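You operate a simulated robot arm through the tools that you are given. There is no shell and no other tool. Be economical: measure what you need, move in short steps, check, and stop when the job is done.

Carry out the task below with a simulated robot arm. There is one attempt and no reset: what you move stays moved.

## Task
Wet the yellow cloth under the tall tap, wring it over the sink, wipe up the tea stain.
Fine: tap off; put the cloth back; leave the pink cloth. What is to be rubbed or washed off counts as gone when no trace of it is left.

It is judged by the outcome, as a careful person would: the job done as asked, and still so three seconds after it is handed in. It fails if anything else is knocked over, pushed out of place, dropped, spilled or broken. Flat cloth is picked up by pressing the open fingertips on it (5 to 10 N) and closing them slowly along it; thin cloth reads only 2 to 8 mm in the jaws.

## Robot
A 7-joint arm with a two-finger parallel gripper, fixed in place. Base frame: the origin is at the foot of the arm, x ahead of it, y to its left, z up; the work surface is at about z = 92. Readings come in cm, rad, newtons and seconds.
With the tool pointing down near the work surface it reaches from about 34 to 78 cm from the base axis. Its first joint turns from -2.897 to 2.897 rad. Payload 3.91 kg.
The tool frame sits at the grasp point between the pads (the TCP): z along the fingers, y along the line on which they close. The tips reach 3 cm beyond it. Largest opening 11 cm; finger width 2, thickness 1; the body of the gripper, 4.8 by 11.2 cm, starts 5.5 cm behind the TCP.
Orientation is that of the tool frame in the base frame, as a unit quaternion [x, y, z, w]. With the fingers straight down and closing along the base's y, the tool's x points along the base's -x, its y along +y and its z along -z.

## Interface
- The arm moves only by the tool arm_command. Its argument "series" is a list of rows, each a list of 7 numbers: the turn, a rotation vector about the tool's x, y, z in rad, then the shift along the tool's x, y, z in m, then the gripper command, from -1 (shut) to 1 (fully open), values between in proportion. In form: [[rx, ry, rz, x, y, z, grip], ...]. A call has 1 to 20 rows; each row is the pose to reach, as a shift and turn from the pose commanded when the call began, along the tool's axes at that moment. Rows are played at 5 a second. More than 5 cm and 0.15 rad between two rows, or a gripper value outside its range, and nothing of the call is played. Where a pose cannot be reached the arm comes as near as it can. A force on the tool above 40 N (or 10 N above the force at the start of the call, whichever is more), or a blocked arm, ends the call early, and 0.2 s more pass. The fingers move at their own pace (about 15.3 cm/s each) and stop on an object; they squeeze with about 33 N. The grip force told is the motor's: it shows also when the fingers shut on nothing. Time passes only in rows, and 0.2 s behind the last, so rows that repeat a pose let the fingers close. The reply holds the time, the measured pose of the TCP, the force on the tool along the base axes, the opening and the grip force, in the units named above and with some noise, with the torque about the TCP (base axes, N m) and any sound that the robot's microphone picked up.
- Cameras (640 x 400 px; columns grow to the right, rows downward): "scene" is fixed at [21.92, -50.09, 166.68]; the picture's right is [0.83, -0.56, 0.00], its down [-0.47, -0.69, -0.56] and it looks along [0.31, 0.46, -0.83] (base axes); focal length 245 px, centre (320, 200). "wrist" rides on the gripper at [7.7, 0.7, -11.4] in the tool frame; the picture's right is [-0.09, 1.00, 0.00], its down [-0.80, -0.07, -0.59] and it looks along [-0.59, -0.05, 0.80] (tool axes); focal length 270 px, centre (320, 200). There is no depth. A picture from a camera that has moved, and an enlarged one, comes with that camera's place and axes in the base frame and with its lens.
- get_image(camera): a new picture of that camera. No time passes.
- move_column(by): slides the trunk up (or, below 0, down) by that many cm; the arm rides with it, the base frame stays. It gives what a move gives, with no picture.
- inspect(camera, box): a new picture of the part [left, top, right, bottom] of that camera's present view, enlarged. No time passes.
- sign_off(): hands the job in; it is judged then, once.

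Work in short steps. Places have to be worked out from the pictures, the camera data and where the tool is seen: move nearer, look again, correct. Check each grasp and each placing, and mend what went wrong. You have 120 turns and 76 pictures in all, those below and enlarged ones among them. Open the gripper and draw the arm clear of the work before you hand the job in, unless the task says otherwise; then end with one line.

The tools are called after "Call:" as a command line: name --pt "numbers of a row" for each row, then --argument value for the rest, lists and objects as JSON in quotes. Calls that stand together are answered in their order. arm_command: Moves the arm, as the interface text tells. Its arguments: {"type":"object","properties":{"series":{"type":"array"}},"required":["series"]} The other tools are called the same way: move_column (by) slides the trunk up or down; get_image (camera) takes a picture; inspect (camera, box) takes an enlarged picture of a part of a camera's view; sign_off () hands the job in.

At the start:

```text
time: 0.0
tcp_pos: [45.25, 19.22, 127.79]
tcp_rot: [0.0, 1.0, 0.0, 0.0]
contact_force: [-0.4, 0.4, -0.5]
torque: [0.02, -0.03, 0.01]
width: 10.98
finger_force: 0.2
trunk travel left (down, up): [-57.5, 3.5]
```

scene: 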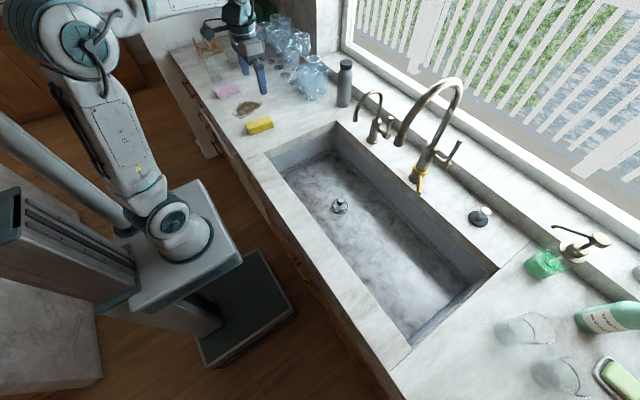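
wrist: 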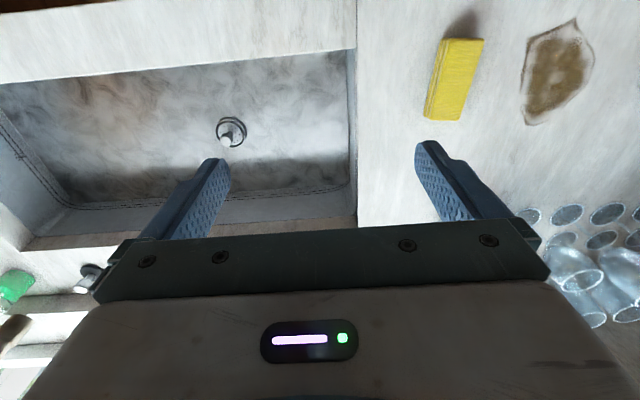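

I'll look closer at the taps and at the cloth area before moving.

Call:
inspect --camera "scene" --box '[330, 60, 510, 240]'

Call:
inspect --camera "scene" --box '[190, 60, 350, 160]'

```text
2.22 times, centred on (420, 150) of scene
camera zoom: at [21.92, -50.09, 166.68], right [0.83, -0.56, 0.0], down [-0.47, -0.69, -0.56], along [0.31, 0.46, -0.83], focal length 544 px, centre (98, 311)
```

zoom: 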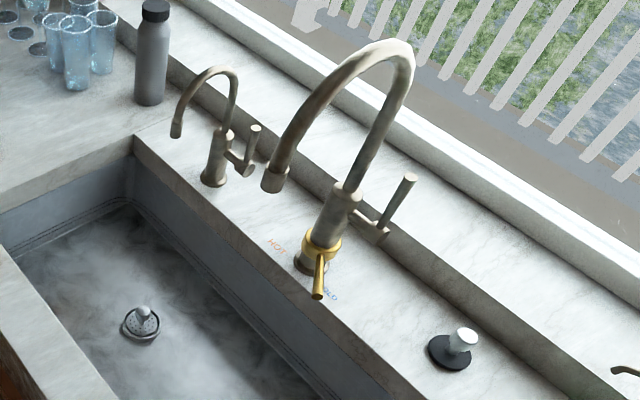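

```text
4.00 times, centred on (270, 110) of scene
camera zoom: at [21.92, -50.09, 166.68], right [0.83, -0.56, 0.0], down [-0.47, -0.69, -0.56], along [0.31, 0.46, -0.83], focal length 979 px, centre (520, 560)
```

zoom: 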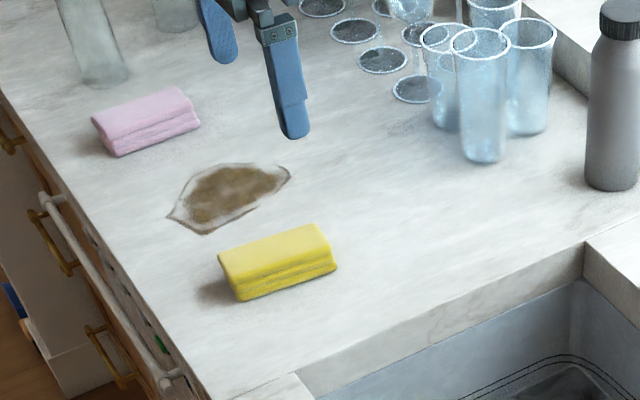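

The lever on the tall tap's right side looks like the on/off handle, and the gold collar is hot/cold. I'll swing the arm in front of the tap, tilted up, staying high, to measure it.

Call:
arm_command --pt "0 -0.05 0 0.005 -0.045 -0.005 1" --pt "0 -0.1 0 0.01 -0.09 -0.01 1" --pt "0 -0.15 0 0.015 -0.135 -0.015 1" --pt "0 -0.2 0 0.02 -0.18 -0.02 1" --pt "0 -0.25 0 0.025 -0.225 -0.025 1" --pt "0 -0.3 0 0.03 -0.27 -0.03 1" --pt "0 -0.35 0 0.03 -0.315 -0.03 1" --pt "0 -0.4 0 0.03 -0.36 -0.03 1" --pt "0 -0.45 0 0.03 -0.4 -0.03 1" --pt "0 -0.45 0 0.03 -0.4 -0.03 1"

Call:
get_image --camera "wrist"

```text
time: 2.2
tcp_pos: [42.27, -20.81, 130.86]
tcp_rot: [0.001, 0.975, 0.0, 0.223]
contact_force: [-0.5, 0.3, 0.7]
torque: [-0.01, 0.02, 0.0]
width: 11.01
finger_force: 0.2
trunk travel left (down, up): [-57.5, 3.5]
```

```text
71 pictures are left
camera wrist: at [30.37, -20.05, 137.73], right [0.08, 1.0, 0.04], down [0.46, -0.07, 0.88], along [0.88, -0.05, -0.47], focal length 270 px, centre (320, 200)
```

wrist: 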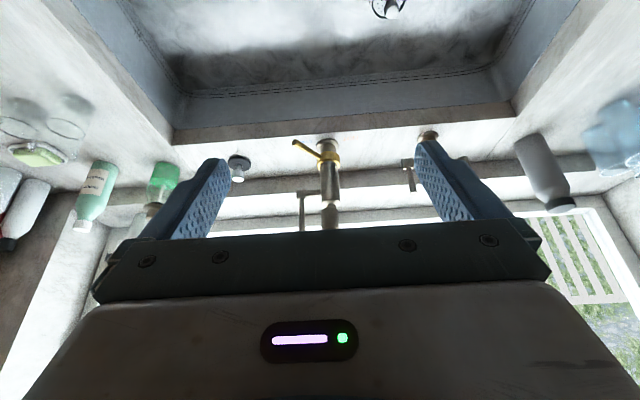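

From this view the tap base is at about (85,-21) and the lever stands near (86,-28), from z≈106 to 116. I'll bring the tool near horizontal, to the right of the spout, for a closer look.

Call:
arm_command --pt "0 -0.1 0 -0.009 -0.013 0.021 0.3" --pt "0 -0.2 0 -0.019 -0.026 0.042 0.0" --pt "0 -0.3 0 -0.028 -0.04 0.064 0.0" --pt "0 -0.4 0 -0.038 -0.053 0.085 0.0" --pt "0 -0.5 0 -0.047 -0.066 0.106 0.0" --pt "0 -0.6 0 -0.056 -0.079 0.127 0.0" --pt "0 -0.7 0 -0.066 -0.092 0.148 0.0" --pt "0 -0.8 0 -0.075 -0.106 0.17 0.0" --pt "0 -0.9 0 -0.085 -0.119 0.191 0.0" --pt "0 -1.0 0 -0.094 -0.132 0.212 0.0" --pt "0 -1.0 0 -0.094 -0.132 0.212 0.0"

Call:
get_image --camera "wrist"

Call:
get_image --camera "scene"

```text
time: 4.6
tcp_pos: [59.82, -34.17, 115.87]
tcp_rot: [0.0, 0.748, 0.0, 0.664]
contact_force: [0.4, 0.4, 0.8]
torque: [-0.01, 0.0, 0.0]
width: 5.5
finger_force: 0.1
trunk travel left (down, up): [-57.5, 3.5]
```

```text
70 pictures are left
camera wrist: at [47.66, -33.28, 109.52], right [0.01, 1.0, 0.09], down [-0.5, -0.07, 0.87], along [0.87, -0.05, 0.49], focal length 270 px, centre (320, 200)
```

wrist: 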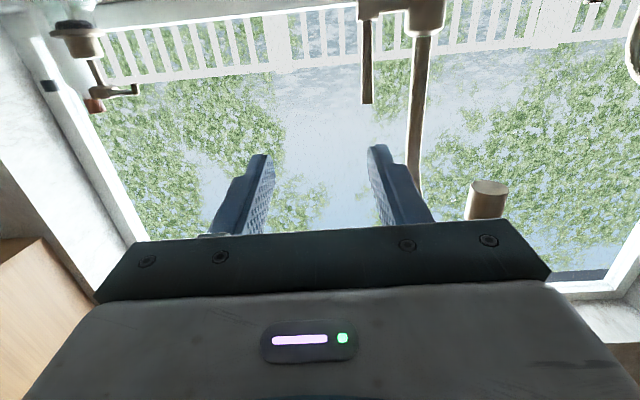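

```text
69 pictures are left
```

scene: 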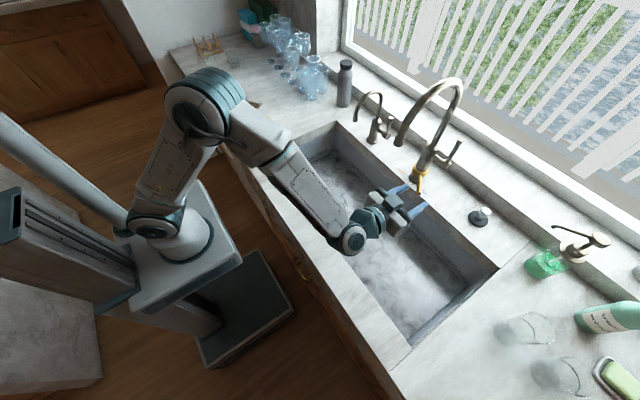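

Both views agree: the spout end is at (67,-21,120), and the lever is at (86.5,-28) with its tip at z≈116.5. I'll approach with some yaw so the hand stays clear of the spout, stopping short of the lever.

Call:
arm_command --pt "-0.06 0 0 0 0.006 0.03 0.0" --pt "-0.12 0 0 0 0.012 0.06 0.0" --pt "-0.18 0 0 0 0.018 0.09 0.0" --pt "-0.24 0 0 0 0.024 0.12 0.0" --pt "-0.3 0 0 0 0.03 0.15 0.0" --pt "-0.3 0 0 0.001 0.035 0.1815 0.0" --pt "-0.3 0 0 0.001 0.035 0.1815 0.0"

Call:
get_image --camera "wrist"

Call:
inspect --camera "scene" --box '[340, 70, 500, 250]'

```text
time: 6.2
tcp_pos: [77.9, -30.63, 113.51]
tcp_rot: [-0.099, 0.74, 0.112, 0.656]
contact_force: [-0.1, 0.1, -1.1]
torque: [0.01, -0.02, -0.02]
width: 5.48
finger_force: 0.0
trunk travel left (down, up): [-57.5, 3.5]
```

```text
68 pictures are left
camera wrist: at [65.99, -33.22, 107.2], right [-0.28, 0.95, 0.12], down [-0.45, -0.24, 0.86], along [0.85, 0.19, 0.49], focal length 270 px, centre (320, 200)
```

wrist: 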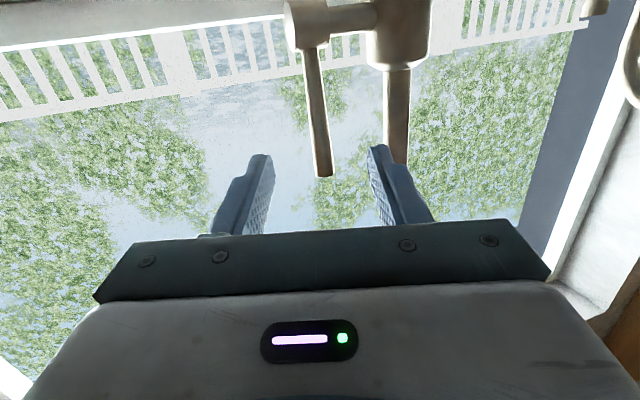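

```text
2.22 times, centred on (420, 160) of scene
camera zoom: at [21.92, -50.09, 166.68], right [0.83, -0.56, 0.0], down [-0.47, -0.69, -0.56], along [0.31, 0.46, -0.83], focal length 544 px, centre (98, 289)
```

zoom: 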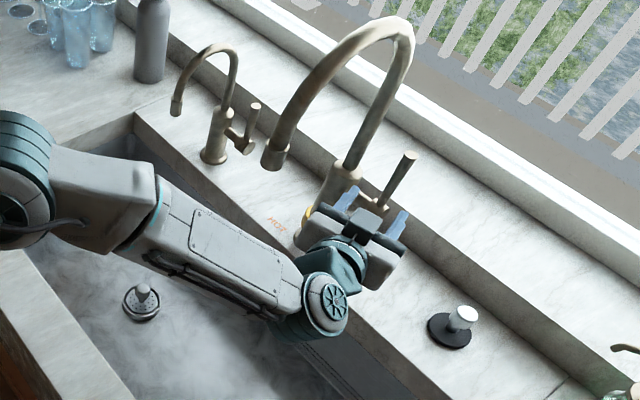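

Lever is centred between the fingers, about 9 cm ahead. I'll advance with a narrower opening and close gently on it.

Call:
arm_command --pt "0 0 0 0 0 0.03 -0.2" --pt "0 0 0 0 0 0.06 -0.2" --pt "0 0 0 0 0 0.084 -0.2" --pt "0 0 0 0 0 0.084 -0.2" --pt "0 0 0 0 0 0.084 -0.4" --pt "0 0 0 0 0 0.084 -0.6" --pt "0 0 0 0 0 0.084 -1" --pt "0 0 0 0 0 0.084 -1"

Call:
get_image --camera "wrist"

```text
time: 8.0
tcp_pos: [85.83, -28.46, 112.59]
tcp_rot: [-0.099, 0.74, 0.11, 0.656]
contact_force: [0.2, -5.0, 1.5]
torque: [-1.07, -0.03, -0.09]
width: 1.45
finger_force: 45.2
trunk travel left (down, up): [-57.5, 3.5]
```

```text
66 pictures are left
camera wrist: at [73.86, -30.86, 106.17], right [-0.28, 0.95, 0.12], down [-0.45, -0.24, 0.86], along [0.85, 0.19, 0.49], focal length 270 px, centre (320, 200)
```

wrist: 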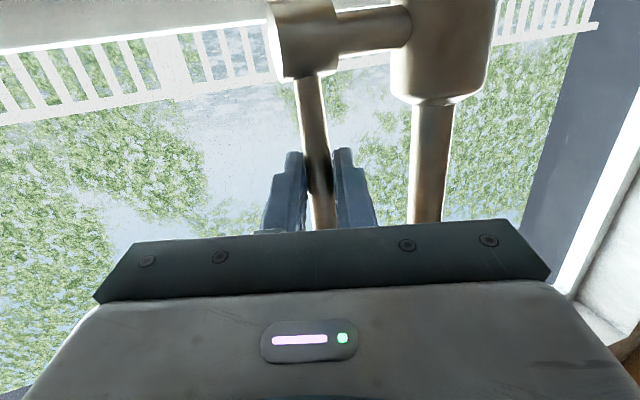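

Lever is gripped (1.45 cm). I'll pull it gently toward me, 2 cm, and check for water.

Call:
arm_command --pt "0 0 0 0 -0.003 0 -1" --pt "0 0 0 0.0005 0.0 -0.005 -1" --pt "0 0 0 0.001 0.002 -0.01 -1" --pt "0 0 0 0.003 0.003 -0.015 -1" --pt "0 0 0 0.005 0.004 -0.02 -1"

Call:
inspect --camera "scene" --box '[340, 70, 500, 250]'

```text
time: 9.2
tcp_pos: [83.91, -28.37, 112.31]
tcp_rot: [-0.098, 0.74, 0.112, 0.656]
contact_force: [21.6, -9.0, 8.7]
torque: [-0.56, -1.63, -0.33]
width: 1.64
finger_force: 45.1
trunk travel left (down, up): [-57.5, 3.5]
```

```text
2.22 times, centred on (420, 160) of scene
camera zoom: at [21.92, -50.09, 166.68], right [0.83, -0.56, 0.0], down [-0.47, -0.69, -0.56], along [0.31, 0.46, -0.83], focal length 544 px, centre (98, 289)
```

zoom: 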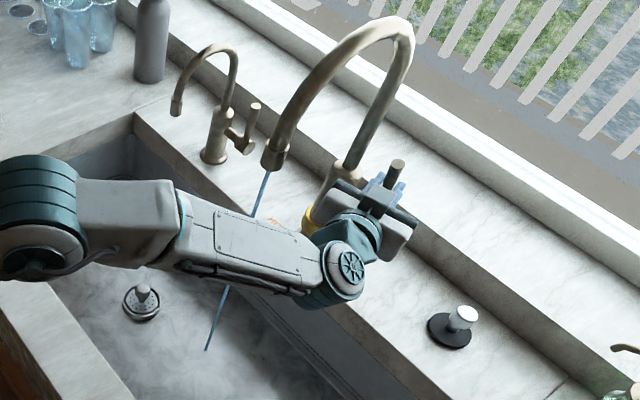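

Water runs. I'll let go of the lever and back straight off, then check that it keeps running.

Call:
arm_command --pt "0 0 0 0 -0.002 0.004 -0.7" --pt "0 0 0 0 -0.002 0.004 -0.2" --pt "0 0 0 0 -0.002 0.004 -0.2" --pt "0 0 0 0 -0.004 -0.03 -0.2" --pt "0 0 0 0 -0.008 -0.065 -0.2" --pt "0 0 0 0 -0.015 -0.1 -0.2" --pt "0 0 0 0 -0.03 -0.14 -0.2" --pt "0 0 0 0 -0.045 -0.18 -0.2" --pt "0 0 0 0 -0.055 -0.22 0"

Call:
get_image --camera "scene"

```text
time: 11.2
tcp_pos: [64.5, -40.15, 114.59]
tcp_rot: [-0.099, 0.74, 0.112, 0.655]
contact_force: [0.4, 0.2, -0.3]
torque: [0.01, -0.01, -0.04]
width: 5.49
finger_force: 0.1
trunk travel left (down, up): [-57.5, 3.5]
```

```text
64 pictures are left
```

scene: 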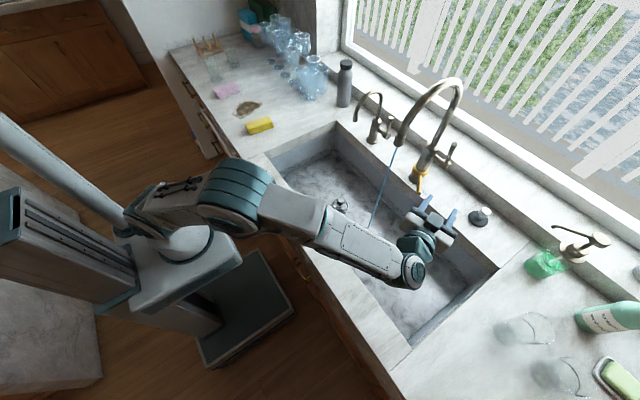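

Tap stays on, with a steady stream falling at about (67,-21). I'll retract, straighten the tool and go back over the cloth.

Call:
arm_command --pt "0.06 0 0 -0.01 0.02 -0.034 0.5" --pt "0.12 0 0 -0.02 0.04 -0.068 1" --pt "0.18 0 0 -0.03 0.06 -0.1 1" --pt "0.24 0 0 -0.04 0.08 -0.135 1" --pt "0.3 0 0 -0.051 0.105 -0.169 1" --pt "0.3 0 0 -0.051 0.105 -0.169 1"

```text
time: 12.6
tcp_pos: [45.99, -34.94, 122.03]
tcp_rot: [0.0, 0.749, 0.0, 0.663]
contact_force: [0.2, -0.6, 0.2]
torque: [-0.01, 0.02, -0.01]
width: 11.02
finger_force: 0.0
trunk travel left (down, up): [-57.5, 3.5]
```

Now swinging over to the cloth while turning the tool back to point down.

Call:
arm_command --pt "0 0.0906 0 0.0026 0.0456 -0.001 1" --pt "0 0.1812 0 0.0052 0.0912 -0.002 1" --pt "0 0.2719 0 0.0079 0.1369 -0.003 1" --pt "0 0.3625 0 0.0105 0.1825 -0.004 1" --pt "0 0.4531 0 0.0131 0.2281 -0.005 1" --pt "0 0.5437 0 0.0157 0.2737 -0.006 1" --pt "0 0.6344 0 0.0184 0.3194 -0.007 1" --pt "0 0.725 0 0.021 0.365 -0.0075 1" --pt "0 0.8156 0 0.0236 0.4106 -0.008 1" --pt "0 0.9062 0 0.0262 0.4562 -0.009 1" --pt "0 0.9969 0 0.0289 0.5019 -0.01 1" --pt "0 1.0875 0 0.0315 0.5475 -0.011 1" --pt "0 1.1781 0 0.0341 0.5931 -0.012 1" --pt "0 1.2687 0 0.0367 0.6387 -0.013 1" --pt "0 1.3594 0 0.0394 0.6844 -0.014 1" --pt "0 1.45 0 0.042 0.73 -0.015 1" --pt "0 1.45 0 0.042 0.73 -0.015 1"

Call:
get_image --camera "wrist"

```text
time: 16.2
tcp_pos: [44.22, 38.0, 118.11]
tcp_rot: [0.001, 1.0, 0.0, 0.0]
contact_force: [-0.4, -0.3, -0.3]
torque: [0.01, 0.0, -0.02]
width: 10.99
finger_force: 0.1
trunk travel left (down, up): [-57.5, 3.5]
```

```text
63 pictures are left
camera wrist: at [36.4, 38.79, 129.43], right [0.09, 1.0, 0.0], down [0.8, -0.07, 0.59], along [0.59, -0.05, -0.8], focal length 270 px, centre (320, 200)
```

wrist: 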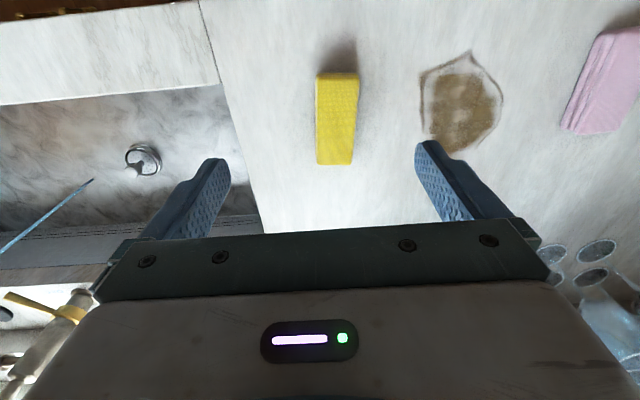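

The cloth lies along x, centred at about (49.5,40), roughly 11.5×5 cm and a few cm thick, so it can be straddled. The stain spans about x 43–57, y 51–63. I'll descend above the cloth and check.

Call:
arm_command --pt "0 0 0.03 -0.015 0.005 0.045 1" --pt "0 0 0.06 -0.03 0.01 0.09 1" --pt "0 0 0.09 -0.045 0.015 0.13 1" --pt "0 0 0.09 -0.053 0.019 0.16 1" --pt "0 0 0.09 -0.053 0.019 0.16 1"

Call:
get_image --camera "wrist"

Call:
inspect --camera "scene" --box '[180, 50, 340, 150]'

```text
time: 17.4
tcp_pos: [49.22, 40.05, 101.95]
tcp_rot: [0.046, 0.999, 0.0, 0.0]
contact_force: [-0.8, 0.0, 0.0]
torque: [-0.05, 0.04, 0.01]
width: 11.01
finger_force: 0.0
trunk travel left (down, up): [-57.5, 3.5]
```

```text
62 pictures are left
camera wrist: at [41.83, 41.53, 113.39], right [0.18, 0.98, 0.0], down [0.79, -0.14, 0.59], along [0.59, -0.11, -0.8], focal length 270 px, centre (320, 200)
```

wrist: 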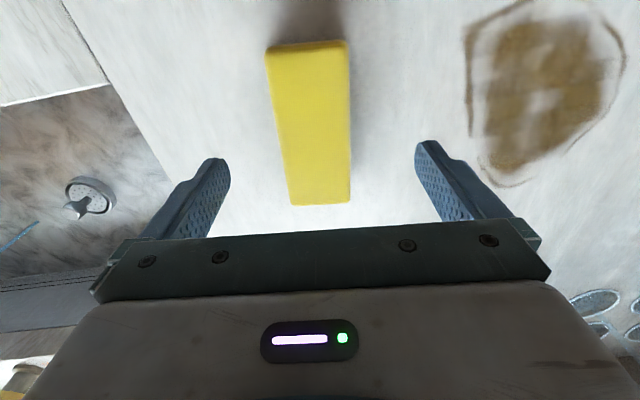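

```text
4.00 times, centred on (260, 100) of scene
camera zoom: at [21.92, -50.09, 166.68], right [0.83, -0.56, 0.0], down [-0.47, -0.69, -0.56], along [0.31, 0.46, -0.83], focal length 979 px, centre (560, 600)
```

zoom: 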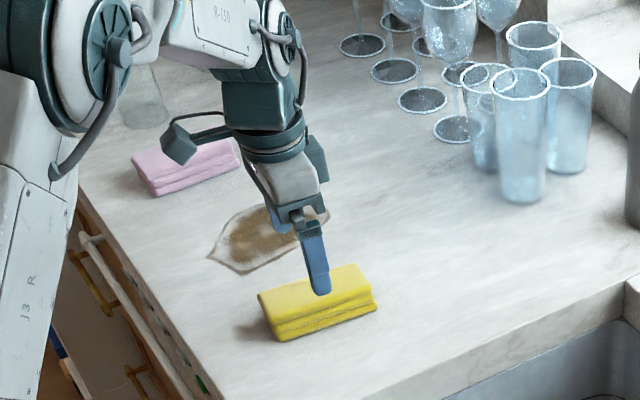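

Cloth is centred between the fingers. I'll descend so the tips are just above the counter and close slowly.

Call:
arm_command --pt "0 0 0 0 -0.002 0.03 1" --pt "0 0 0 0 -0.002 0.05 1" --pt "0 0 0 0 -0.002 0.062 1" --pt "0 0 0 0 -0.002 0.062 0.5" --pt "0 0 0 0 -0.002 0.062 0.1" --pt "0 0 0 0 -0.002 0.062 -0.2" --pt "0 0 0 0 -0.002 0.062 -0.5" --pt "0 0 0 0 -0.002 0.062 -1" --pt "0 0 0 0 -0.002 0.062 -1"

Call:
get_image --camera "wrist"

```text
time: 19.4
tcp_pos: [49.32, 39.72, 95.78]
tcp_rot: [0.045, 0.999, 0.0, 0.0]
contact_force: [0.0, 0.0, 1.6]
torque: [0.0, 0.02, 0.02]
width: 5.53
finger_force: 33.2
trunk travel left (down, up): [-57.5, 3.5]
```

```text
60 pictures are left
camera wrist: at [41.82, 41.23, 107.21], right [0.18, 0.98, 0.0], down [0.79, -0.14, 0.59], along [0.58, -0.11, -0.8], focal length 270 px, centre (320, 200)
```

wrist: 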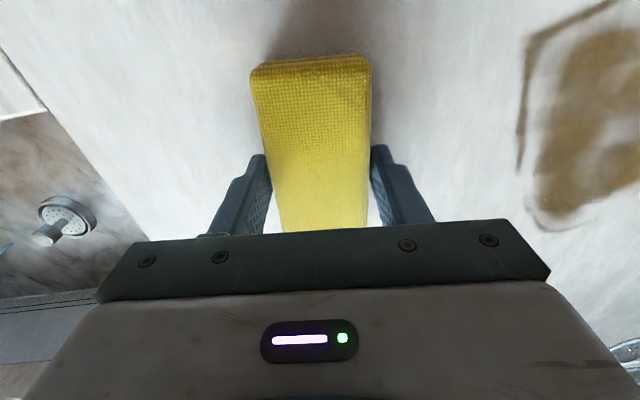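

The cloth is held firmly (5.5 cm, 33 N). I'll lift it and carry it over the sink in front of the tap.

Call:
arm_command --pt "0 0 0 0 0 -0.03 -1" --pt "0 0 0 0 0 -0.07 -1" --pt "0 0 0 0 0 -0.11 -1" --pt "0 0 -0.03 -0.005 -0.03 -0.14 -1" --pt "0 0 -0.06 -0.012 -0.07 -0.17 -1" --pt "0 0 -0.09 -0.02 -0.115 -0.17 -1" --pt "0 0 -0.09 -0.028 -0.16 -0.17 -1" --pt "0 0 -0.09 -0.036 -0.205 -0.17 -1" --pt "0 0 -0.09 -0.044 -0.25 -0.17 -1" --pt "0 0 -0.09 -0.052 -0.295 -0.17 -1" --pt "0 0 -0.09 -0.06 -0.34 -0.17 -1" --pt "0 0 -0.09 -0.068 -0.385 -0.17 -1" --pt "0 0 -0.09 -0.076 -0.43 -0.17 -1" --pt "0 0 -0.09 -0.084 -0.475 -0.17 -1" --pt "0 0 -0.09 -0.092 -0.52 -0.17 -1" --pt "0 0 -0.09 -0.1 -0.56 -0.17 -1" --pt "0 0 -0.09 -0.104 -0.593 -0.17 -1" --pt "0 0 -0.09 -0.104 -0.593 -0.17 -1"

Call:
get_image --camera "scene"

```text
refused: row 5 steps farther than a row can; nothing moved
```

```text
59 pictures are left
```

scene: 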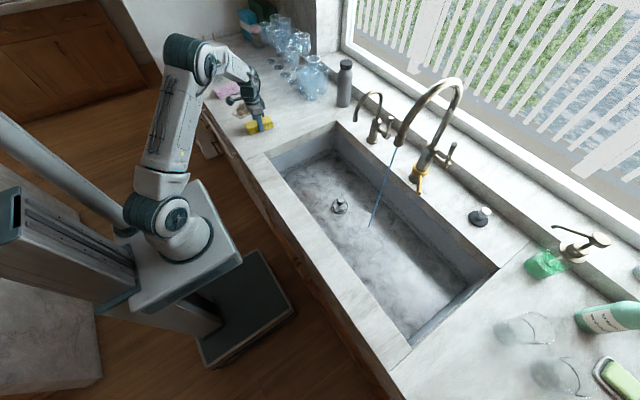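

Row 5 stepped a little too far, so I'm repeating with smaller steps.

Call:
arm_command --pt "0 0 0 0 0 -0.03 -1" --pt "0 0 0 0 0 -0.07 -1" --pt "0 0 0 0 0 -0.11 -1" --pt "0 0 -0.03 -0.005 -0.03 -0.14 -1" --pt "0 0 -0.06 -0.012 -0.06 -0.17 -1" --pt "0 0 -0.09 -0.02 -0.105 -0.17 -1" --pt "0 0 -0.09 -0.028 -0.15 -0.17 -1" --pt "0 0 -0.09 -0.036 -0.195 -0.17 -1" --pt "0 0 -0.09 -0.044 -0.24 -0.17 -1" --pt "0 0 -0.09 -0.052 -0.285 -0.17 -1" --pt "0 0 -0.09 -0.06 -0.33 -0.17 -1" --pt "0 0 -0.09 -0.068 -0.375 -0.17 -1" --pt "0 0 -0.09 -0.076 -0.42 -0.17 -1" --pt "0 0 -0.09 -0.084 -0.465 -0.17 -1" --pt "0 0 -0.09 -0.092 -0.51 -0.17 -1" --pt "0 0 -0.09 -0.1 -0.555 -0.17 -1" --pt "0 0 -0.09 -0.104 -0.593 -0.17 -1" --pt "0 0 -0.09 -0.104 -0.593 -0.17 -1"

Call:
get_image --camera "wrist"

```text
time: 23.2
tcp_pos: [54.5, -20.5, 112.84]
tcp_rot: [0.0, 1.0, 0.0, 0.001]
contact_force: [1.0, 0.7, -0.4]
torque: [-0.03, 0.01, 0.03]
width: 0.0
finger_force: 33.1
trunk travel left (down, up): [-57.5, 3.5]
```

```text
58 pictures are left
camera wrist: at [46.79, -19.57, 124.19], right [0.09, 1.0, 0.0], down [0.8, -0.07, 0.59], along [0.59, -0.05, -0.8], focal length 270 px, centre (320, 200)
```

wrist: 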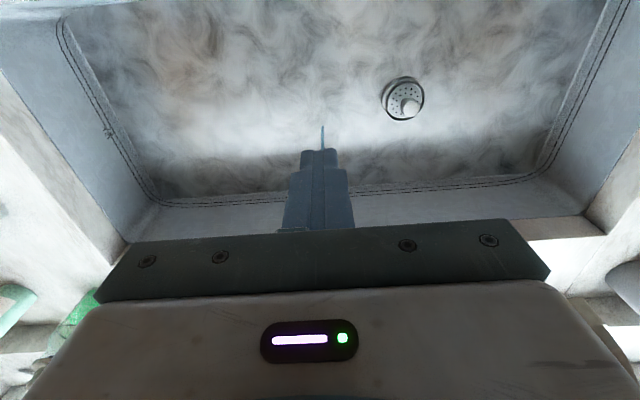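

The cloth slipped out: width reads 0. I need to see where it ended up.

Call:
get_image --camera "scene"

Call:
inspect --camera "scene" --box '[180, 70, 340, 170]'

```text
57 pictures are left
```

scene: 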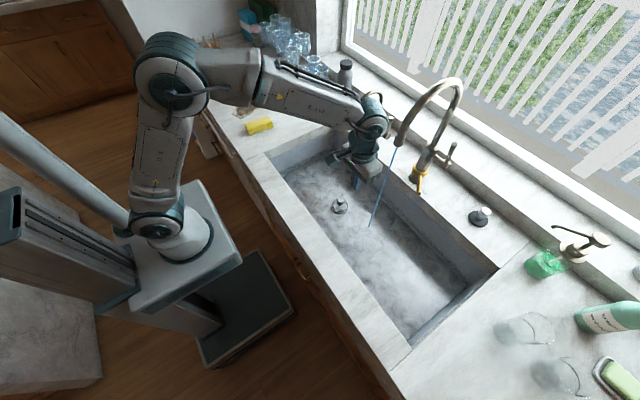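

```text
4.00 times, centred on (260, 120) of scene
camera zoom: at [21.92, -50.09, 166.68], right [0.83, -0.56, 0.0], down [-0.47, -0.69, -0.56], along [0.31, 0.46, -0.83], focal length 979 px, centre (560, 520)
```

zoom: 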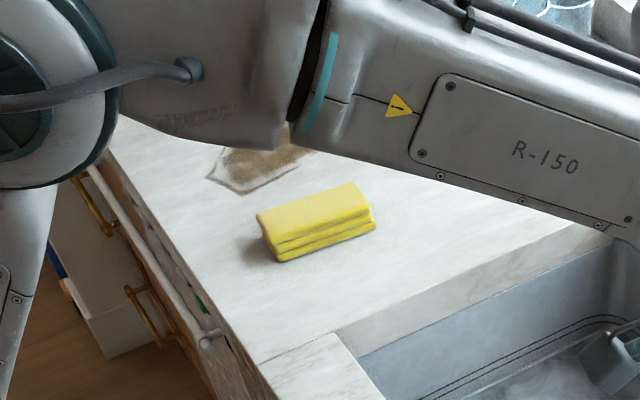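

The cloth just stayed where it was, undisturbed. A side grip doesn't hold it, so I'll go back and use the press-and-pinch method.

Call:
arm_command --pt "0 0 0 0.004 0.045 0 -0.6" --pt "0 0 0 0.008 0.09 0 -0.4" --pt "0 0 0 0.012 0.135 0 -0.4" --pt "0 0 0 0.016 0.18 0 -0.4" --pt "0 0 0 0.02 0.225 0 -0.4" --pt "0 0 0 0.024 0.27 0 -0.4" --pt "0 0 0 0.028 0.315 0 -0.4" --pt "0 0 0 0.032 0.36 0 -0.4" --pt "0 0 0 0.036 0.405 0 -0.4" --pt "0 0 0 0.04 0.45 0 -0.4" --pt "0 0 0.03 0.044 0.495 0 -0.4" --pt "0 0 0.06 0.048 0.54 0 -0.4" --pt "0 0 0.09 0.05 0.58 0.01 -0.4" --pt "0 0 0.09 0.052 0.602 0.04 -0.4" --pt "0 0 0.09 0.052 0.602 0.07 -0.4" --pt "0 0 0.09 0.052 0.602 0.09 -0.4" --pt "0 0 0.09 0.052 0.602 0.09 -0.4"

Call:
get_image --camera "wrist"

```text
time: 26.8
tcp_pos: [49.08, 39.83, 103.8]
tcp_rot: [0.046, 0.999, 0.0, 0.001]
contact_force: [-0.7, 0.4, 0.4]
torque: [-0.01, -0.02, 0.0]
width: 3.31
finger_force: 0.1
trunk travel left (down, up): [-57.5, 3.5]
```

```text
55 pictures are left
camera wrist: at [41.68, 41.44, 115.23], right [0.18, 0.98, 0.0], down [0.79, -0.14, 0.59], along [0.58, -0.11, -0.8], focal length 270 px, centre (320, 200)
```

wrist: 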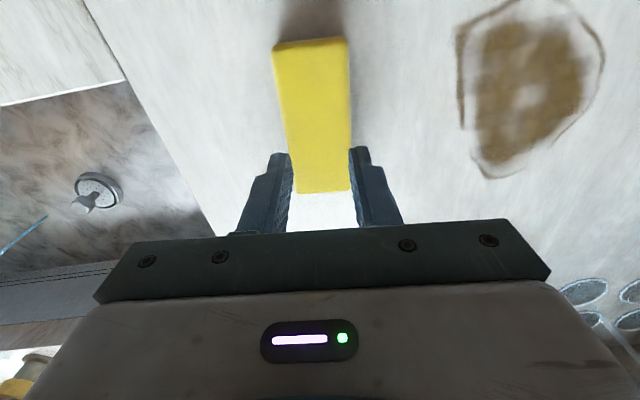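

Centred, with about 5.8 cm down to contact expected. Lowering slowly.

Call:
arm_command --pt "0 0 0 0 -0.002 0.03 -0.4" --pt "0 0 0 0 -0.002 0.045 -0.4" --pt "0 0 0 0 -0.002 0.05 -0.4" --pt "0 0 0 0 -0.002 0.05 -0.4"

```text
time: 27.8
tcp_pos: [49.12, 39.72, 98.88]
tcp_rot: [0.046, 0.999, 0.0, 0.0]
contact_force: [1.1, -0.2, 0.5]
torque: [0.02, -0.01, -0.04]
width: 3.29
finger_force: 0.1
trunk travel left (down, up): [-57.5, 3.5]
```

No contact yet; continuing in small steps.

Call:
arm_command --pt "0 0 0 0 0 0.004 -0.4" --pt "0 0 0 0 0 0.008 -0.4" --pt "0 0 0 0 0 0.008 -0.4"

```text
time: 28.6
tcp_pos: [49.14, 39.68, 98.55]
tcp_rot: [0.045, 0.999, 0.004, 0.003]
contact_force: [3.1, 1.4, 38.4]
torque: [-0.29, 0.07, 0.04]
width: 3.3
finger_force: 0.2
trunk travel left (down, up): [-57.5, 3.5]
```

Contact is at TCP z≈98.7 (cloth top ≈95.6) and 38 N is too much. I'll back off 4 mm to reach about 8 N.

Call:
arm_command --pt "0 0 0 0 0 -0.004 -0.4" --pt "0 0 0 0 0 -0.004 -0.4"

```text
time: 29.2
tcp_pos: [48.99, 39.7, 98.5]
tcp_rot: [0.046, 0.999, 0.001, 0.001]
contact_force: [5.8, 4.1, 28.0]
torque: [0.09, -0.17, 0.02]
width: 3.3
finger_force: 0.1
trunk travel left (down, up): [-57.5, 3.5]
```

Call:
arm_command --pt "0 0 0 0 0 -0.003 -0.4" --pt "0 0 0 0 0 -0.003 -0.4"

```text
time: 29.8
tcp_pos: [49.07, 39.63, 98.46]
tcp_rot: [0.046, 0.999, -0.001, -0.001]
contact_force: [2.9, 3.0, 7.7]
torque: [0.21, -0.11, 0.0]
width: 3.31
finger_force: 0.2
trunk travel left (down, up): [-57.5, 3.5]
```

Pressing at 7.7 N now. Closing slowly along the cloth.

Call:
arm_command --pt "0 0 0 0 0 0 -0.45" --pt "0 0 0 0 0 0 -0.5" --pt "0 0 0 0 0 0 -0.55" --pt "0 0 0 0 0 0 -0.6" --pt "0 0 0 0 0 0 -0.65" --pt "0 0 0 0 0 0 -0.7" --pt "0 0 0 0 0 0 -0.75" --pt "0 0 0 0 0 0 -0.8" --pt "0 0 0 0 0 0 -0.85" --pt "0 0 0 0 0 0 -0.9" --pt "0 0 0 0 0 0 -0.95" --pt "0 0 0 0 0 0 -1" --pt "0 0 0 0 0 0 -1" --pt "0 0 0 0 0 0 -1"

Call:
get_image --camera "wrist"

```text
time: 32.8
tcp_pos: [49.14, 39.76, 98.71]
tcp_rot: [0.045, 0.999, 0.001, 0.0]
contact_force: [0.2, 0.0, 0.6]
torque: [0.02, 0.01, 0.02]
width: 0.01
finger_force: 32.9
trunk travel left (down, up): [-57.5, 3.5]
```

```text
54 pictures are left
camera wrist: at [41.62, 41.24, 110.11], right [0.18, 0.98, 0.0], down [0.79, -0.14, 0.59], along [0.58, -0.11, -0.8], focal length 270 px, centre (320, 200)
```

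wrist: 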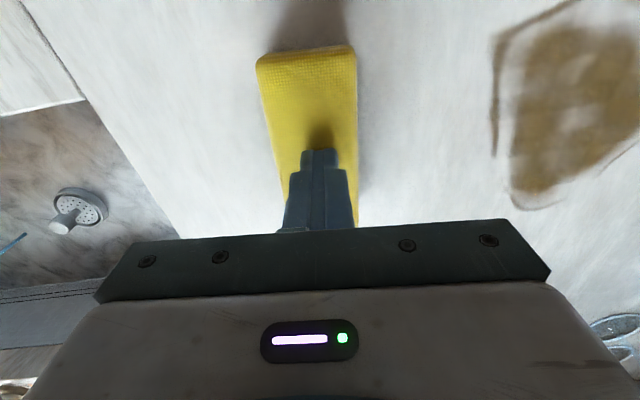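

The pinch slid off: this is a thick folded bundle, about 3.6 cm high. I'll straddle it again, slightly deeper, and lift very slowly while watching the width.

Call:
arm_command --pt "0 0 0 0 0 -0.02 -0.5" --pt "0 0 0 -0.003 -0.001 -0.03 0.5" --pt "0 0 0 -0.003 -0.001 -0.03 0.6" --pt "0 0 0 -0.003 -0.001 -0.03 0.6" --pt "0 0 0 -0.003 -0.001 0.0 0.6" --pt "0 0 0 -0.003 -0.001 0.02 0.6" --pt "0 0 0 -0.003 -0.001 0.029 0.6" --pt "0 0 0 -0.003 -0.001 0.0295 0.6"

Call:
get_image --camera "wrist"

```text
time: 34.6
tcp_pos: [49.49, 39.65, 95.86]
tcp_rot: [0.045, 0.999, 0.0, 0.0]
contact_force: [-0.9, -0.4, 0.3]
torque: [0.01, 0.01, 0.02]
width: 8.8
finger_force: 0.0
trunk travel left (down, up): [-57.5, 3.5]
```

```text
53 pictures are left
camera wrist: at [41.96, 41.16, 107.12], right [0.18, 0.98, 0.0], down [0.79, -0.14, 0.59], along [0.59, -0.11, -0.8], focal length 270 px, centre (320, 200)
```

wrist: 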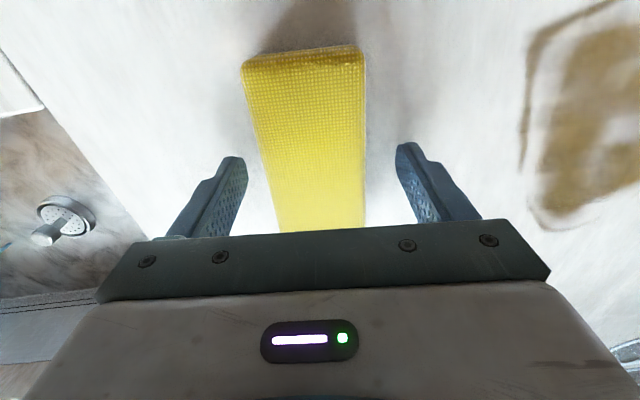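

Aligned with the cloth. Lowering 5 mm, closing slowly, waiting, then raising only 1 cm.

Call:
arm_command --pt "0 0 0 0 0 0.003 0.6" --pt "0 0 0 0 0 0.005 0.5" --pt "0 0 0 0 0 0.005 0.3" --pt "0 0 0 0 0 0.005 0.1" --pt "0 0 0 0 0 0.005 0.0" --pt "0 0 0 0 0 0.005 -0.1" --pt "0 0 0 0 0 0.005 -0.2" --pt "0 0 0 0 0 0.005 -0.4" --pt "0 0 0 0 0 0.005 -0.6" --pt "0 0 0 0 0 0.005 -1" --pt "0 0 0 0 0 0.005 -1" --pt "0 0 0 0 0 0.005 -1"

Call:
arm_command --pt "0 0 0 0 0 -0.001 -1" --pt "0 0 0 0 0 -0.002 -1" --pt "0 0 0 0 0 -0.004 -1" --pt "0 0 0 0 0 -0.006 -1" --pt "0 0 0 0 0 -0.01 -1" --pt "0 0 0 0 0 -0.01 -1"

Call:
inspect --camera "scene" --box '[200, 80, 320, 155]'

```text
time: 37.2
tcp_pos: [49.62, 39.61, 95.31]
tcp_rot: [0.045, 0.999, 0.0, 0.0]
contact_force: [0.0, 0.5, -1.2]
torque: [0.02, 0.0, 0.0]
width: 5.53
finger_force: 33.5
trunk travel left (down, up): [-57.5, 3.5]
```

```text
time: 38.6
tcp_pos: [49.46, 39.65, 96.32]
tcp_rot: [0.046, 0.999, 0.0, 0.001]
contact_force: [0.1, 0.4, -0.2]
torque: [0.04, -0.02, -0.02]
width: 5.54
finger_force: 32.5
trunk travel left (down, up): [-57.5, 3.5]
```

```text
5.33 times, centred on (260, 118) of scene
camera zoom: at [21.92, -50.09, 166.68], right [0.83, -0.56, 0.0], down [-0.47, -0.69, -0.56], along [0.31, 0.46, -0.83], focal length 1305 px, centre (640, 640)
```

zoom: 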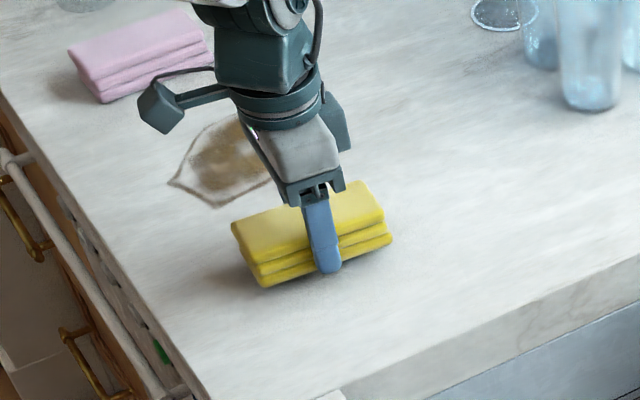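

Grip holds so far. Raising another 4 cm slowly and checking.

Call:
arm_command --pt "0 0 0 0 0 -0.005 -1" --pt "0 0 0 0 0 -0.01 -1" --pt "0 0 0 0 0 -0.017 -1" --pt "0 0 0 0 0 -0.024 -1" --pt "0 0 0 0 0 -0.031 -1" --pt "0 0 0 0 0 -0.038 -1" --pt "0 0 0 0 0 -0.04 -1"

Call:
inspect --camera "scene" --box '[200, 80, 320, 155]'

```text
time: 40.2
tcp_pos: [49.36, 39.51, 100.12]
tcp_rot: [0.046, 0.999, 0.0, 0.0]
contact_force: [-0.9, 0.2, -0.4]
torque: [-0.02, -0.01, 0.03]
width: 5.51
finger_force: 32.5
trunk travel left (down, up): [-57.5, 3.5]
```

```text
5.33 times, centred on (260, 118) of scene
camera zoom: at [21.92, -50.09, 166.68], right [0.83, -0.56, 0.0], down [-0.47, -0.69, -0.56], along [0.31, 0.46, -0.83], focal length 1305 px, centre (640, 640)
```

zoom: 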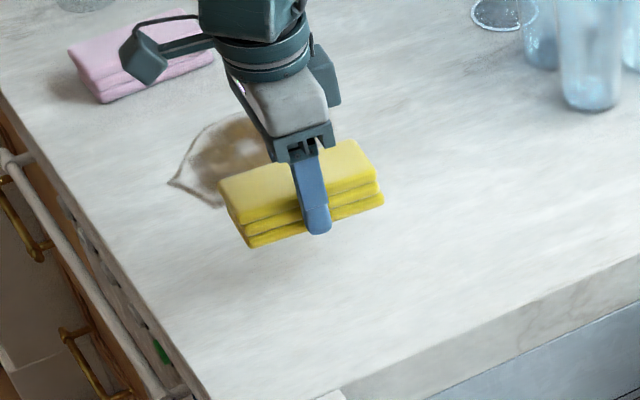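

It's lifted. Earlier I simply moved too abruptly, so I'll carry it gently with ramped steps.

Call:
arm_command --pt "0 0 0 0 0 -0.005 -1" --pt "0 0 0 0 0 -0.015 -1" --pt "0 0 0 0 -0.003 -0.03 -1" --pt "0 0 0 0 -0.008 -0.045 -1" --pt "0 0 -0.01 0 -0.018 -0.06 -1" --pt "0 0 -0.02 -0.002 -0.03 -0.075 -1" --pt "0 0 -0.03 -0.005 -0.045 -0.09 -1" --pt "0 0 -0.04 -0.008 -0.065 -0.1 -1" --pt "0 0 -0.05 -0.012 -0.09 -0.108 -1" --pt "0 0 -0.06 -0.016 -0.115 -0.112 -1" --pt "0 0 -0.07 -0.02 -0.14 -0.114 -1" --pt "0 0 -0.08 -0.024 -0.165 -0.115 -1" --pt "0 0 -0.09 -0.028 -0.19 -0.115 -1" --pt "0 0 -0.09 -0.032 -0.215 -0.115 -1" --pt "0 0 -0.09 -0.036 -0.24 -0.115 -1" --pt "0 0 -0.09 -0.04 -0.265 -0.115 -1" --pt "0 0 -0.09 -0.044 -0.29 -0.115 -1" --pt "0 0 -0.09 -0.047 -0.308 -0.115 -1" --pt "0 0 -0.09 -0.048 -0.315 -0.115 -1" --pt "0 0 -0.09 -0.048 -0.315 -0.115 -1"

```text
time: 44.4
tcp_pos: [51.31, 7.8, 111.77]
tcp_rot: [0.0, 1.0, 0.0, 0.0]
contact_force: [0.0, 0.0, -1.1]
torque: [0.0, 0.05, -0.01]
width: 5.5
finger_force: 33.2
trunk travel left (down, up): [-57.5, 3.5]
```

Still held. Continuing to y=-21 while tilting the tool forward, stopping short of the stream.

Call:
arm_command --pt "0 -0.02 0 0 -0.005 0 -1" --pt "0 -0.06 0 -0.001 -0.015 0.001 -1" --pt "0 -0.11 0 -0.003 -0.03 0.002 -1" --pt "0 -0.16 0 -0.005 -0.05 0.004 -1" --pt "0 -0.22 0 -0.006 -0.07 0.007 -1" --pt "0 -0.28 0 -0.008 -0.09 0.01 -1" --pt "0 -0.34 0 -0.01 -0.11 0.012 -1" --pt "0 -0.4 0 -0.012 -0.13 0.014 -1" --pt "0 -0.46 0 -0.014 -0.15 0.016 -1" --pt "0 -0.52 0 -0.016 -0.17 0.018 -1" --pt "0 -0.58 0 -0.018 -0.19 0.02 -1" --pt "0 -0.64 0 -0.02 -0.21 0.022 -1" --pt "0 -0.7 0 -0.021 -0.23 0.024 -1" --pt "0 -0.76 0 -0.022 -0.25 0.026 -1" --pt "0 -0.82 0 -0.023 -0.267 0.028 -1" --pt "0 -0.87 0 -0.024 -0.28 0.029 -1" --pt "0 -0.9 0 -0.025 -0.286 0.03 -1" --pt "0 -0.9 0 -0.025 -0.288 0.03 -1"

Call:
get_image --camera "scene"

Call:
get_image --camera "wrist"

```text
time: 48.2
tcp_pos: [53.92, -21.04, 108.81]
tcp_rot: [0.0, 0.9, 0.0, 0.435]
contact_force: [-0.4, 0.3, -1.6]
torque: [0.0, -0.01, 0.0]
width: 5.54
finger_force: 32.4
trunk travel left (down, up): [-57.5, 3.5]
```

```text
50 pictures are left
```

scene: 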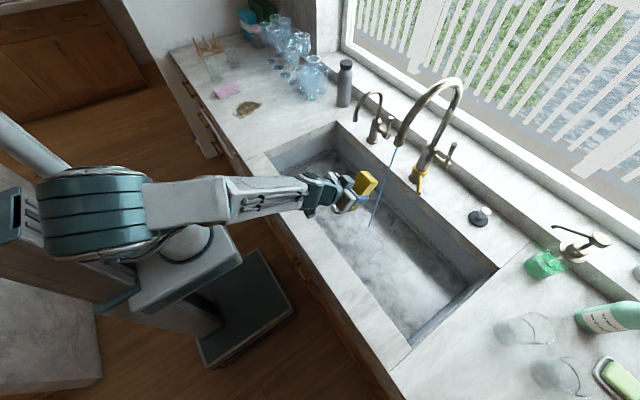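

```text
49 pictures are left
camera wrist: at [40.2, -20.19, 109.77], right [0.06, 1.0, 0.07], down [0.03, -0.07, 1.0], along [1.0, -0.05, -0.04], focal length 270 px, centre (320, 200)
```

wrist: 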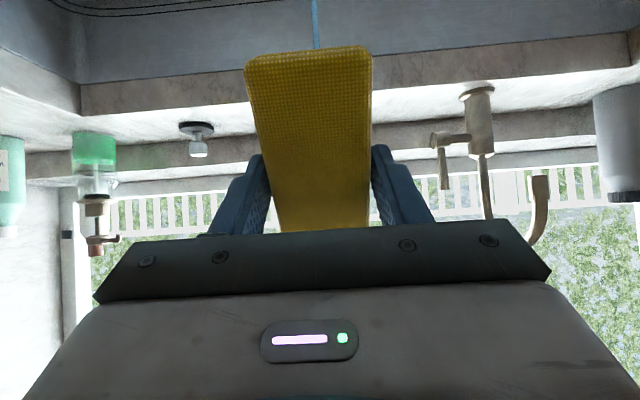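

Cloth hangs securely in the jaws. I'll move it forward into the stream and hold it there.

Call:
arm_command --pt "0 0 0 -0.004 0 0.008 -1" --pt "0 0 0 -0.012 0 0.024 -1" --pt "0 0 0 -0.022 0 0.044 -1" --pt "0 0 0 -0.032 0 0.064 -1" --pt "0 0 0 -0.042 0 0.084 -1" --pt "0 0 0 -0.05 0 0.1 -1" --pt "0 0 0 -0.054 0 0.108 -1" --pt "0 0 0 -0.054 0 0.108 -1" --pt "0 0 0 -0.054 0 0.108 -1" --pt "0 0 0 -0.054 0 0.108 -1" --pt "0 0 0 -0.054 0 0.108 -1" --pt "0 0 0 -0.054 0 0.108 -1" --pt "0 0 0 -0.054 0 0.108 -1" --pt "0 0 0 -0.054 0 0.108 -1" --pt "0 0 0 -0.054 0 0.108 -1"

Call:
inspect --camera "scene" --box '[310, 110, 470, 250]'

Call:
get_image --camera "wrist"

```text
time: 51.4
tcp_pos: [65.83, -21.09, 106.28]
tcp_rot: [0.001, 0.9, 0.0, 0.435]
contact_force: [-0.6, 0.8, -0.7]
torque: [-0.01, 0.03, 0.0]
width: 5.55
finger_force: 33.0
trunk travel left (down, up): [-57.5, 3.5]
```

```text
2.86 times, centred on (390, 180) of scene
camera zoom: at [21.92, -50.09, 166.68], right [0.83, -0.56, 0.0], down [-0.47, -0.69, -0.56], along [0.31, 0.46, -0.83], focal length 699 px, centre (120, 257)
```

zoom: 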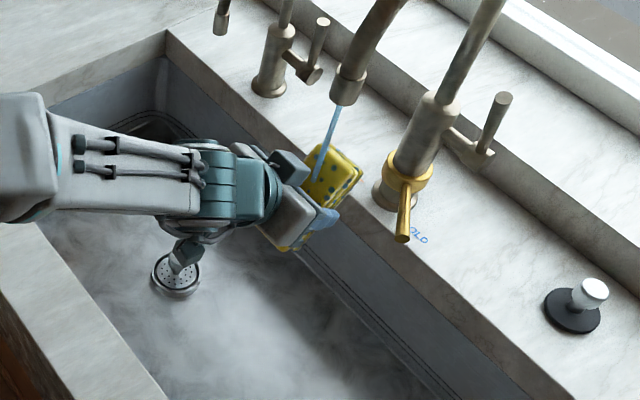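

```text
47 pictures are left
camera wrist: at [52.01, -20.25, 107.32], right [0.06, 1.0, 0.07], down [0.03, -0.07, 1.0], along [1.0, -0.05, -0.04], focal length 270 px, centre (320, 200)
```

wrist: 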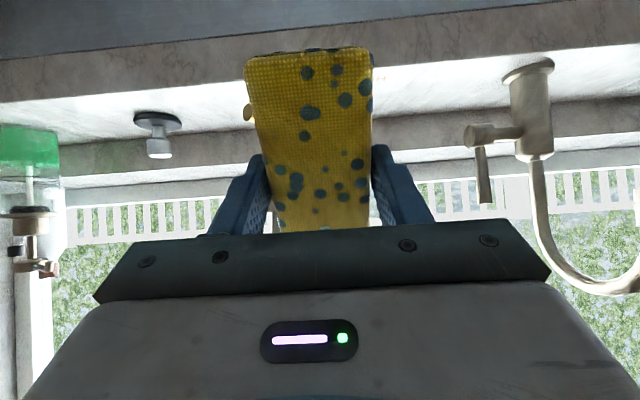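

The cloth shows wet spots. I'll draw it back out of the stream, still over the sink, and see how wet or drippy it is while squeezed.

Call:
arm_command --pt "0 0 0 0 0 0 -1" --pt "0 0 0 0 0 0 -1" --pt "0 0 0 0 0 0 -1" --pt "0 0 0 0.004 0 -0.008 -1" --pt "0 0 0 0.012 0 -0.024 -1" --pt "0 0 0 0.022 0 -0.044 -1" --pt "0 0 0 0.032 0 -0.064 -1" --pt "0 0 0 0.042 0 -0.084 -1" --pt "0 0 0 0.05 0 -0.1 -1" --pt "0 0 0 0.054 0 -0.108 -1" --pt "0 0 0 0.054 0 -0.108 -1" --pt "0 0 0 0.054 0 -0.108 -1" --pt "0 0 0 0.054 0 -0.108 -1"

Call:
get_image --camera "wrist"

Call:
inspect --camera "scene" --box '[290, 110, 470, 250]'

```text
time: 54.2
tcp_pos: [53.71, -21.08, 108.82]
tcp_rot: [0.0, 0.9, 0.001, 0.435]
contact_force: [-0.8, -0.5, 0.7]
torque: [-0.01, -0.02, -0.03]
width: 5.52
finger_force: 32.8
trunk travel left (down, up): [-57.5, 3.5]
```

```text
46 pictures are left
camera wrist: at [40.18, -20.23, 109.84], right [0.06, 1.0, 0.07], down [0.03, -0.07, 1.0], along [1.0, -0.05, -0.04], focal length 270 px, centre (320, 200)
```

wrist: 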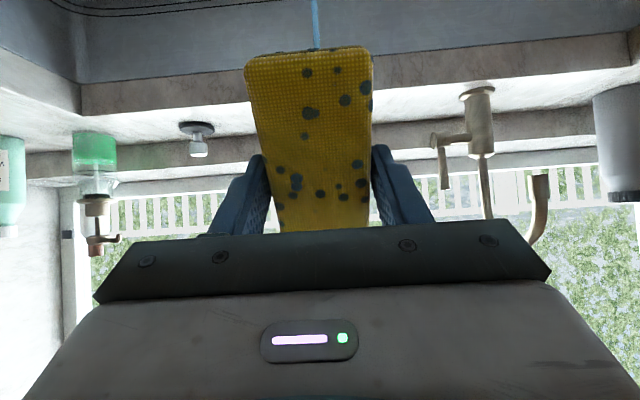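

```text
2.86 times, centred on (380, 180) of scene
camera zoom: at [21.92, -50.09, 166.68], right [0.83, -0.56, 0.0], down [-0.47, -0.69, -0.56], along [0.31, 0.46, -0.83], focal length 699 px, centre (149, 257)
```

zoom: 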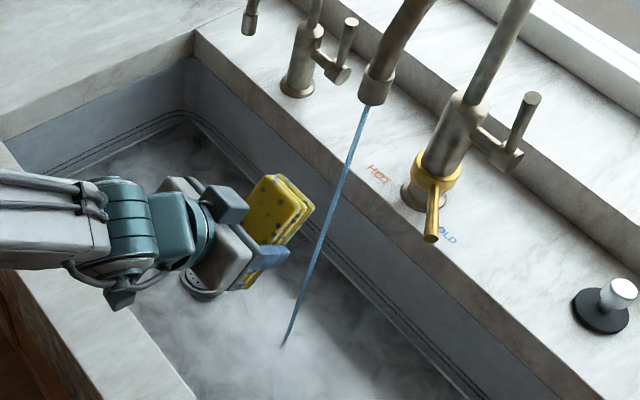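

I'll hold it over the sink a few seconds more and compare the wet spots, to see whether the squeeze is draining it.

Call:
arm_command --pt "0 0 0 0 0 0 -1" --pt "0 0 0 0 0 0 -1" --pt "0 0 0 0 0 0 -1" --pt "0 0 0 0 0 0 -1" --pt "0 0 0 0 0 0 -1" --pt "0 0 0 0 0 0 -1" --pt "0 0 0 0 0 0 -1" --pt "0 0 0 0 0 0 -1" --pt "0 0 0 0 0 0 -1" --pt "0 0 0 0 0 0 -1" --pt "0 0 0 0 0 0 -1" --pt "0 0 0 0 0 0 -1" --pt "0 0 0 0 0 0 -1" --pt "0 0 0 0 0 0 -1" --pt "0 0 0 0 0 0 -1" --pt "0 0 0 0 0 0 -1"

Call:
inspect --camera "wrist" --box '[200, 20, 440, 240]'

```text
time: 57.6
tcp_pos: [53.9, -21.09, 108.87]
tcp_rot: [0.0, 0.901, 0.0, 0.435]
contact_force: [-0.1, 0.9, -0.8]
torque: [-0.01, 0.02, 0.01]
width: 5.5
finger_force: 33.1
trunk travel left (down, up): [-57.5, 3.5]
```

```text
1.82 times, centred on (320, 130) of wrist
camera zoom: at [40.18, -20.23, 109.84], right [0.06, 1.0, 0.07], down [0.03, -0.07, 1.0], along [1.0, -0.05, -0.04], focal length 491 px, centre (320, 327)
```

zoom: 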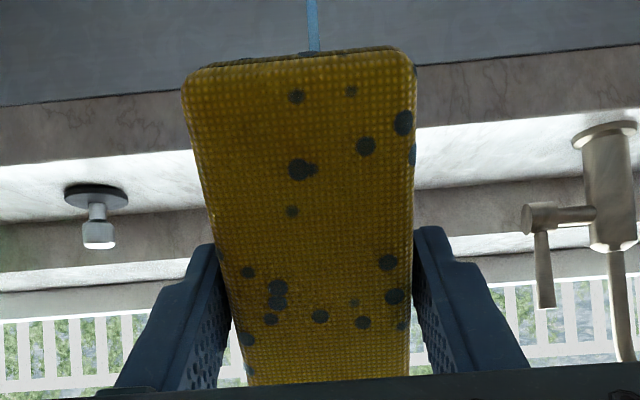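

Holding alone doesn't change the wetness. I'll wring with a wrist twist, turning to and fro over the sink away from the stream.

Call:
arm_command --pt "0 0 0.05 0 0 0 -1" --pt "0 0 0.15 0 0 0 -1" --pt "0 0 0.28 0 0 0 -1" --pt "0 0 0.42 0 0 0 -1" --pt "0 0 0.56 0 0 0 -1" --pt "0 0 0.66 0 0 0 -1" --pt "0 0 0.7 0 0 0 -1" --pt "0 0 0.65 0 0 0 -1" --pt "0 0 0.52 0 0 0 -1" --pt "0 0 0.38 0 0 0 -1" --pt "0 0 0.24 0 0 0 -1" --pt "0 0 0.1 0 0 0 -1" --pt "0 0 -0.04 0 0 0 -1" --pt "0 0 -0.18 0 0 0 -1" --pt "0 0 -0.32 0 0 0 -1" --pt "0 0 -0.4 0 0 0 -1" --pt "0 0 -0.3 0 0 0 -1" --pt "0 0 -0.16 0 0 0 -1" --pt "0 0 -0.04 0 0 0 -1" --pt "0 0 0 0 0 0 -1"

Call:
inspect --camera "wrist" --box '[200, 20, 440, 240]'

```text
time: 61.8
tcp_pos: [53.8, -20.99, 108.68]
tcp_rot: [0.0, 0.9, 0.0, 0.435]
contact_force: [-0.1, 0.1, -1.1]
torque: [0.02, 0.01, 0.03]
width: 5.52
finger_force: 32.8
trunk travel left (down, up): [-57.5, 3.5]
```

```text
1.82 times, centred on (320, 130) of wrist
camera zoom: at [40.2, -20.21, 109.82], right [0.06, 1.0, 0.07], down [0.03, -0.07, 1.0], along [1.0, -0.05, -0.04], focal length 491 px, centre (320, 327)
```

zoom: 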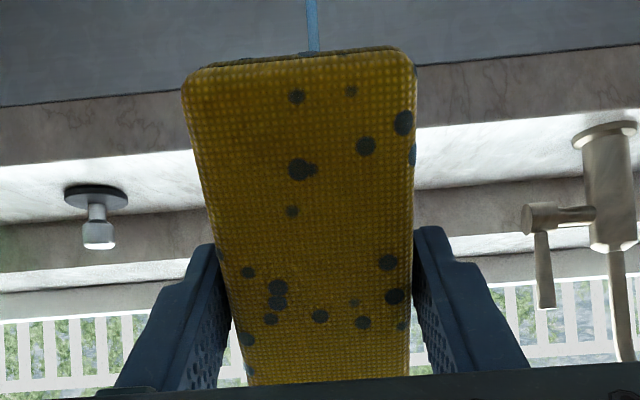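

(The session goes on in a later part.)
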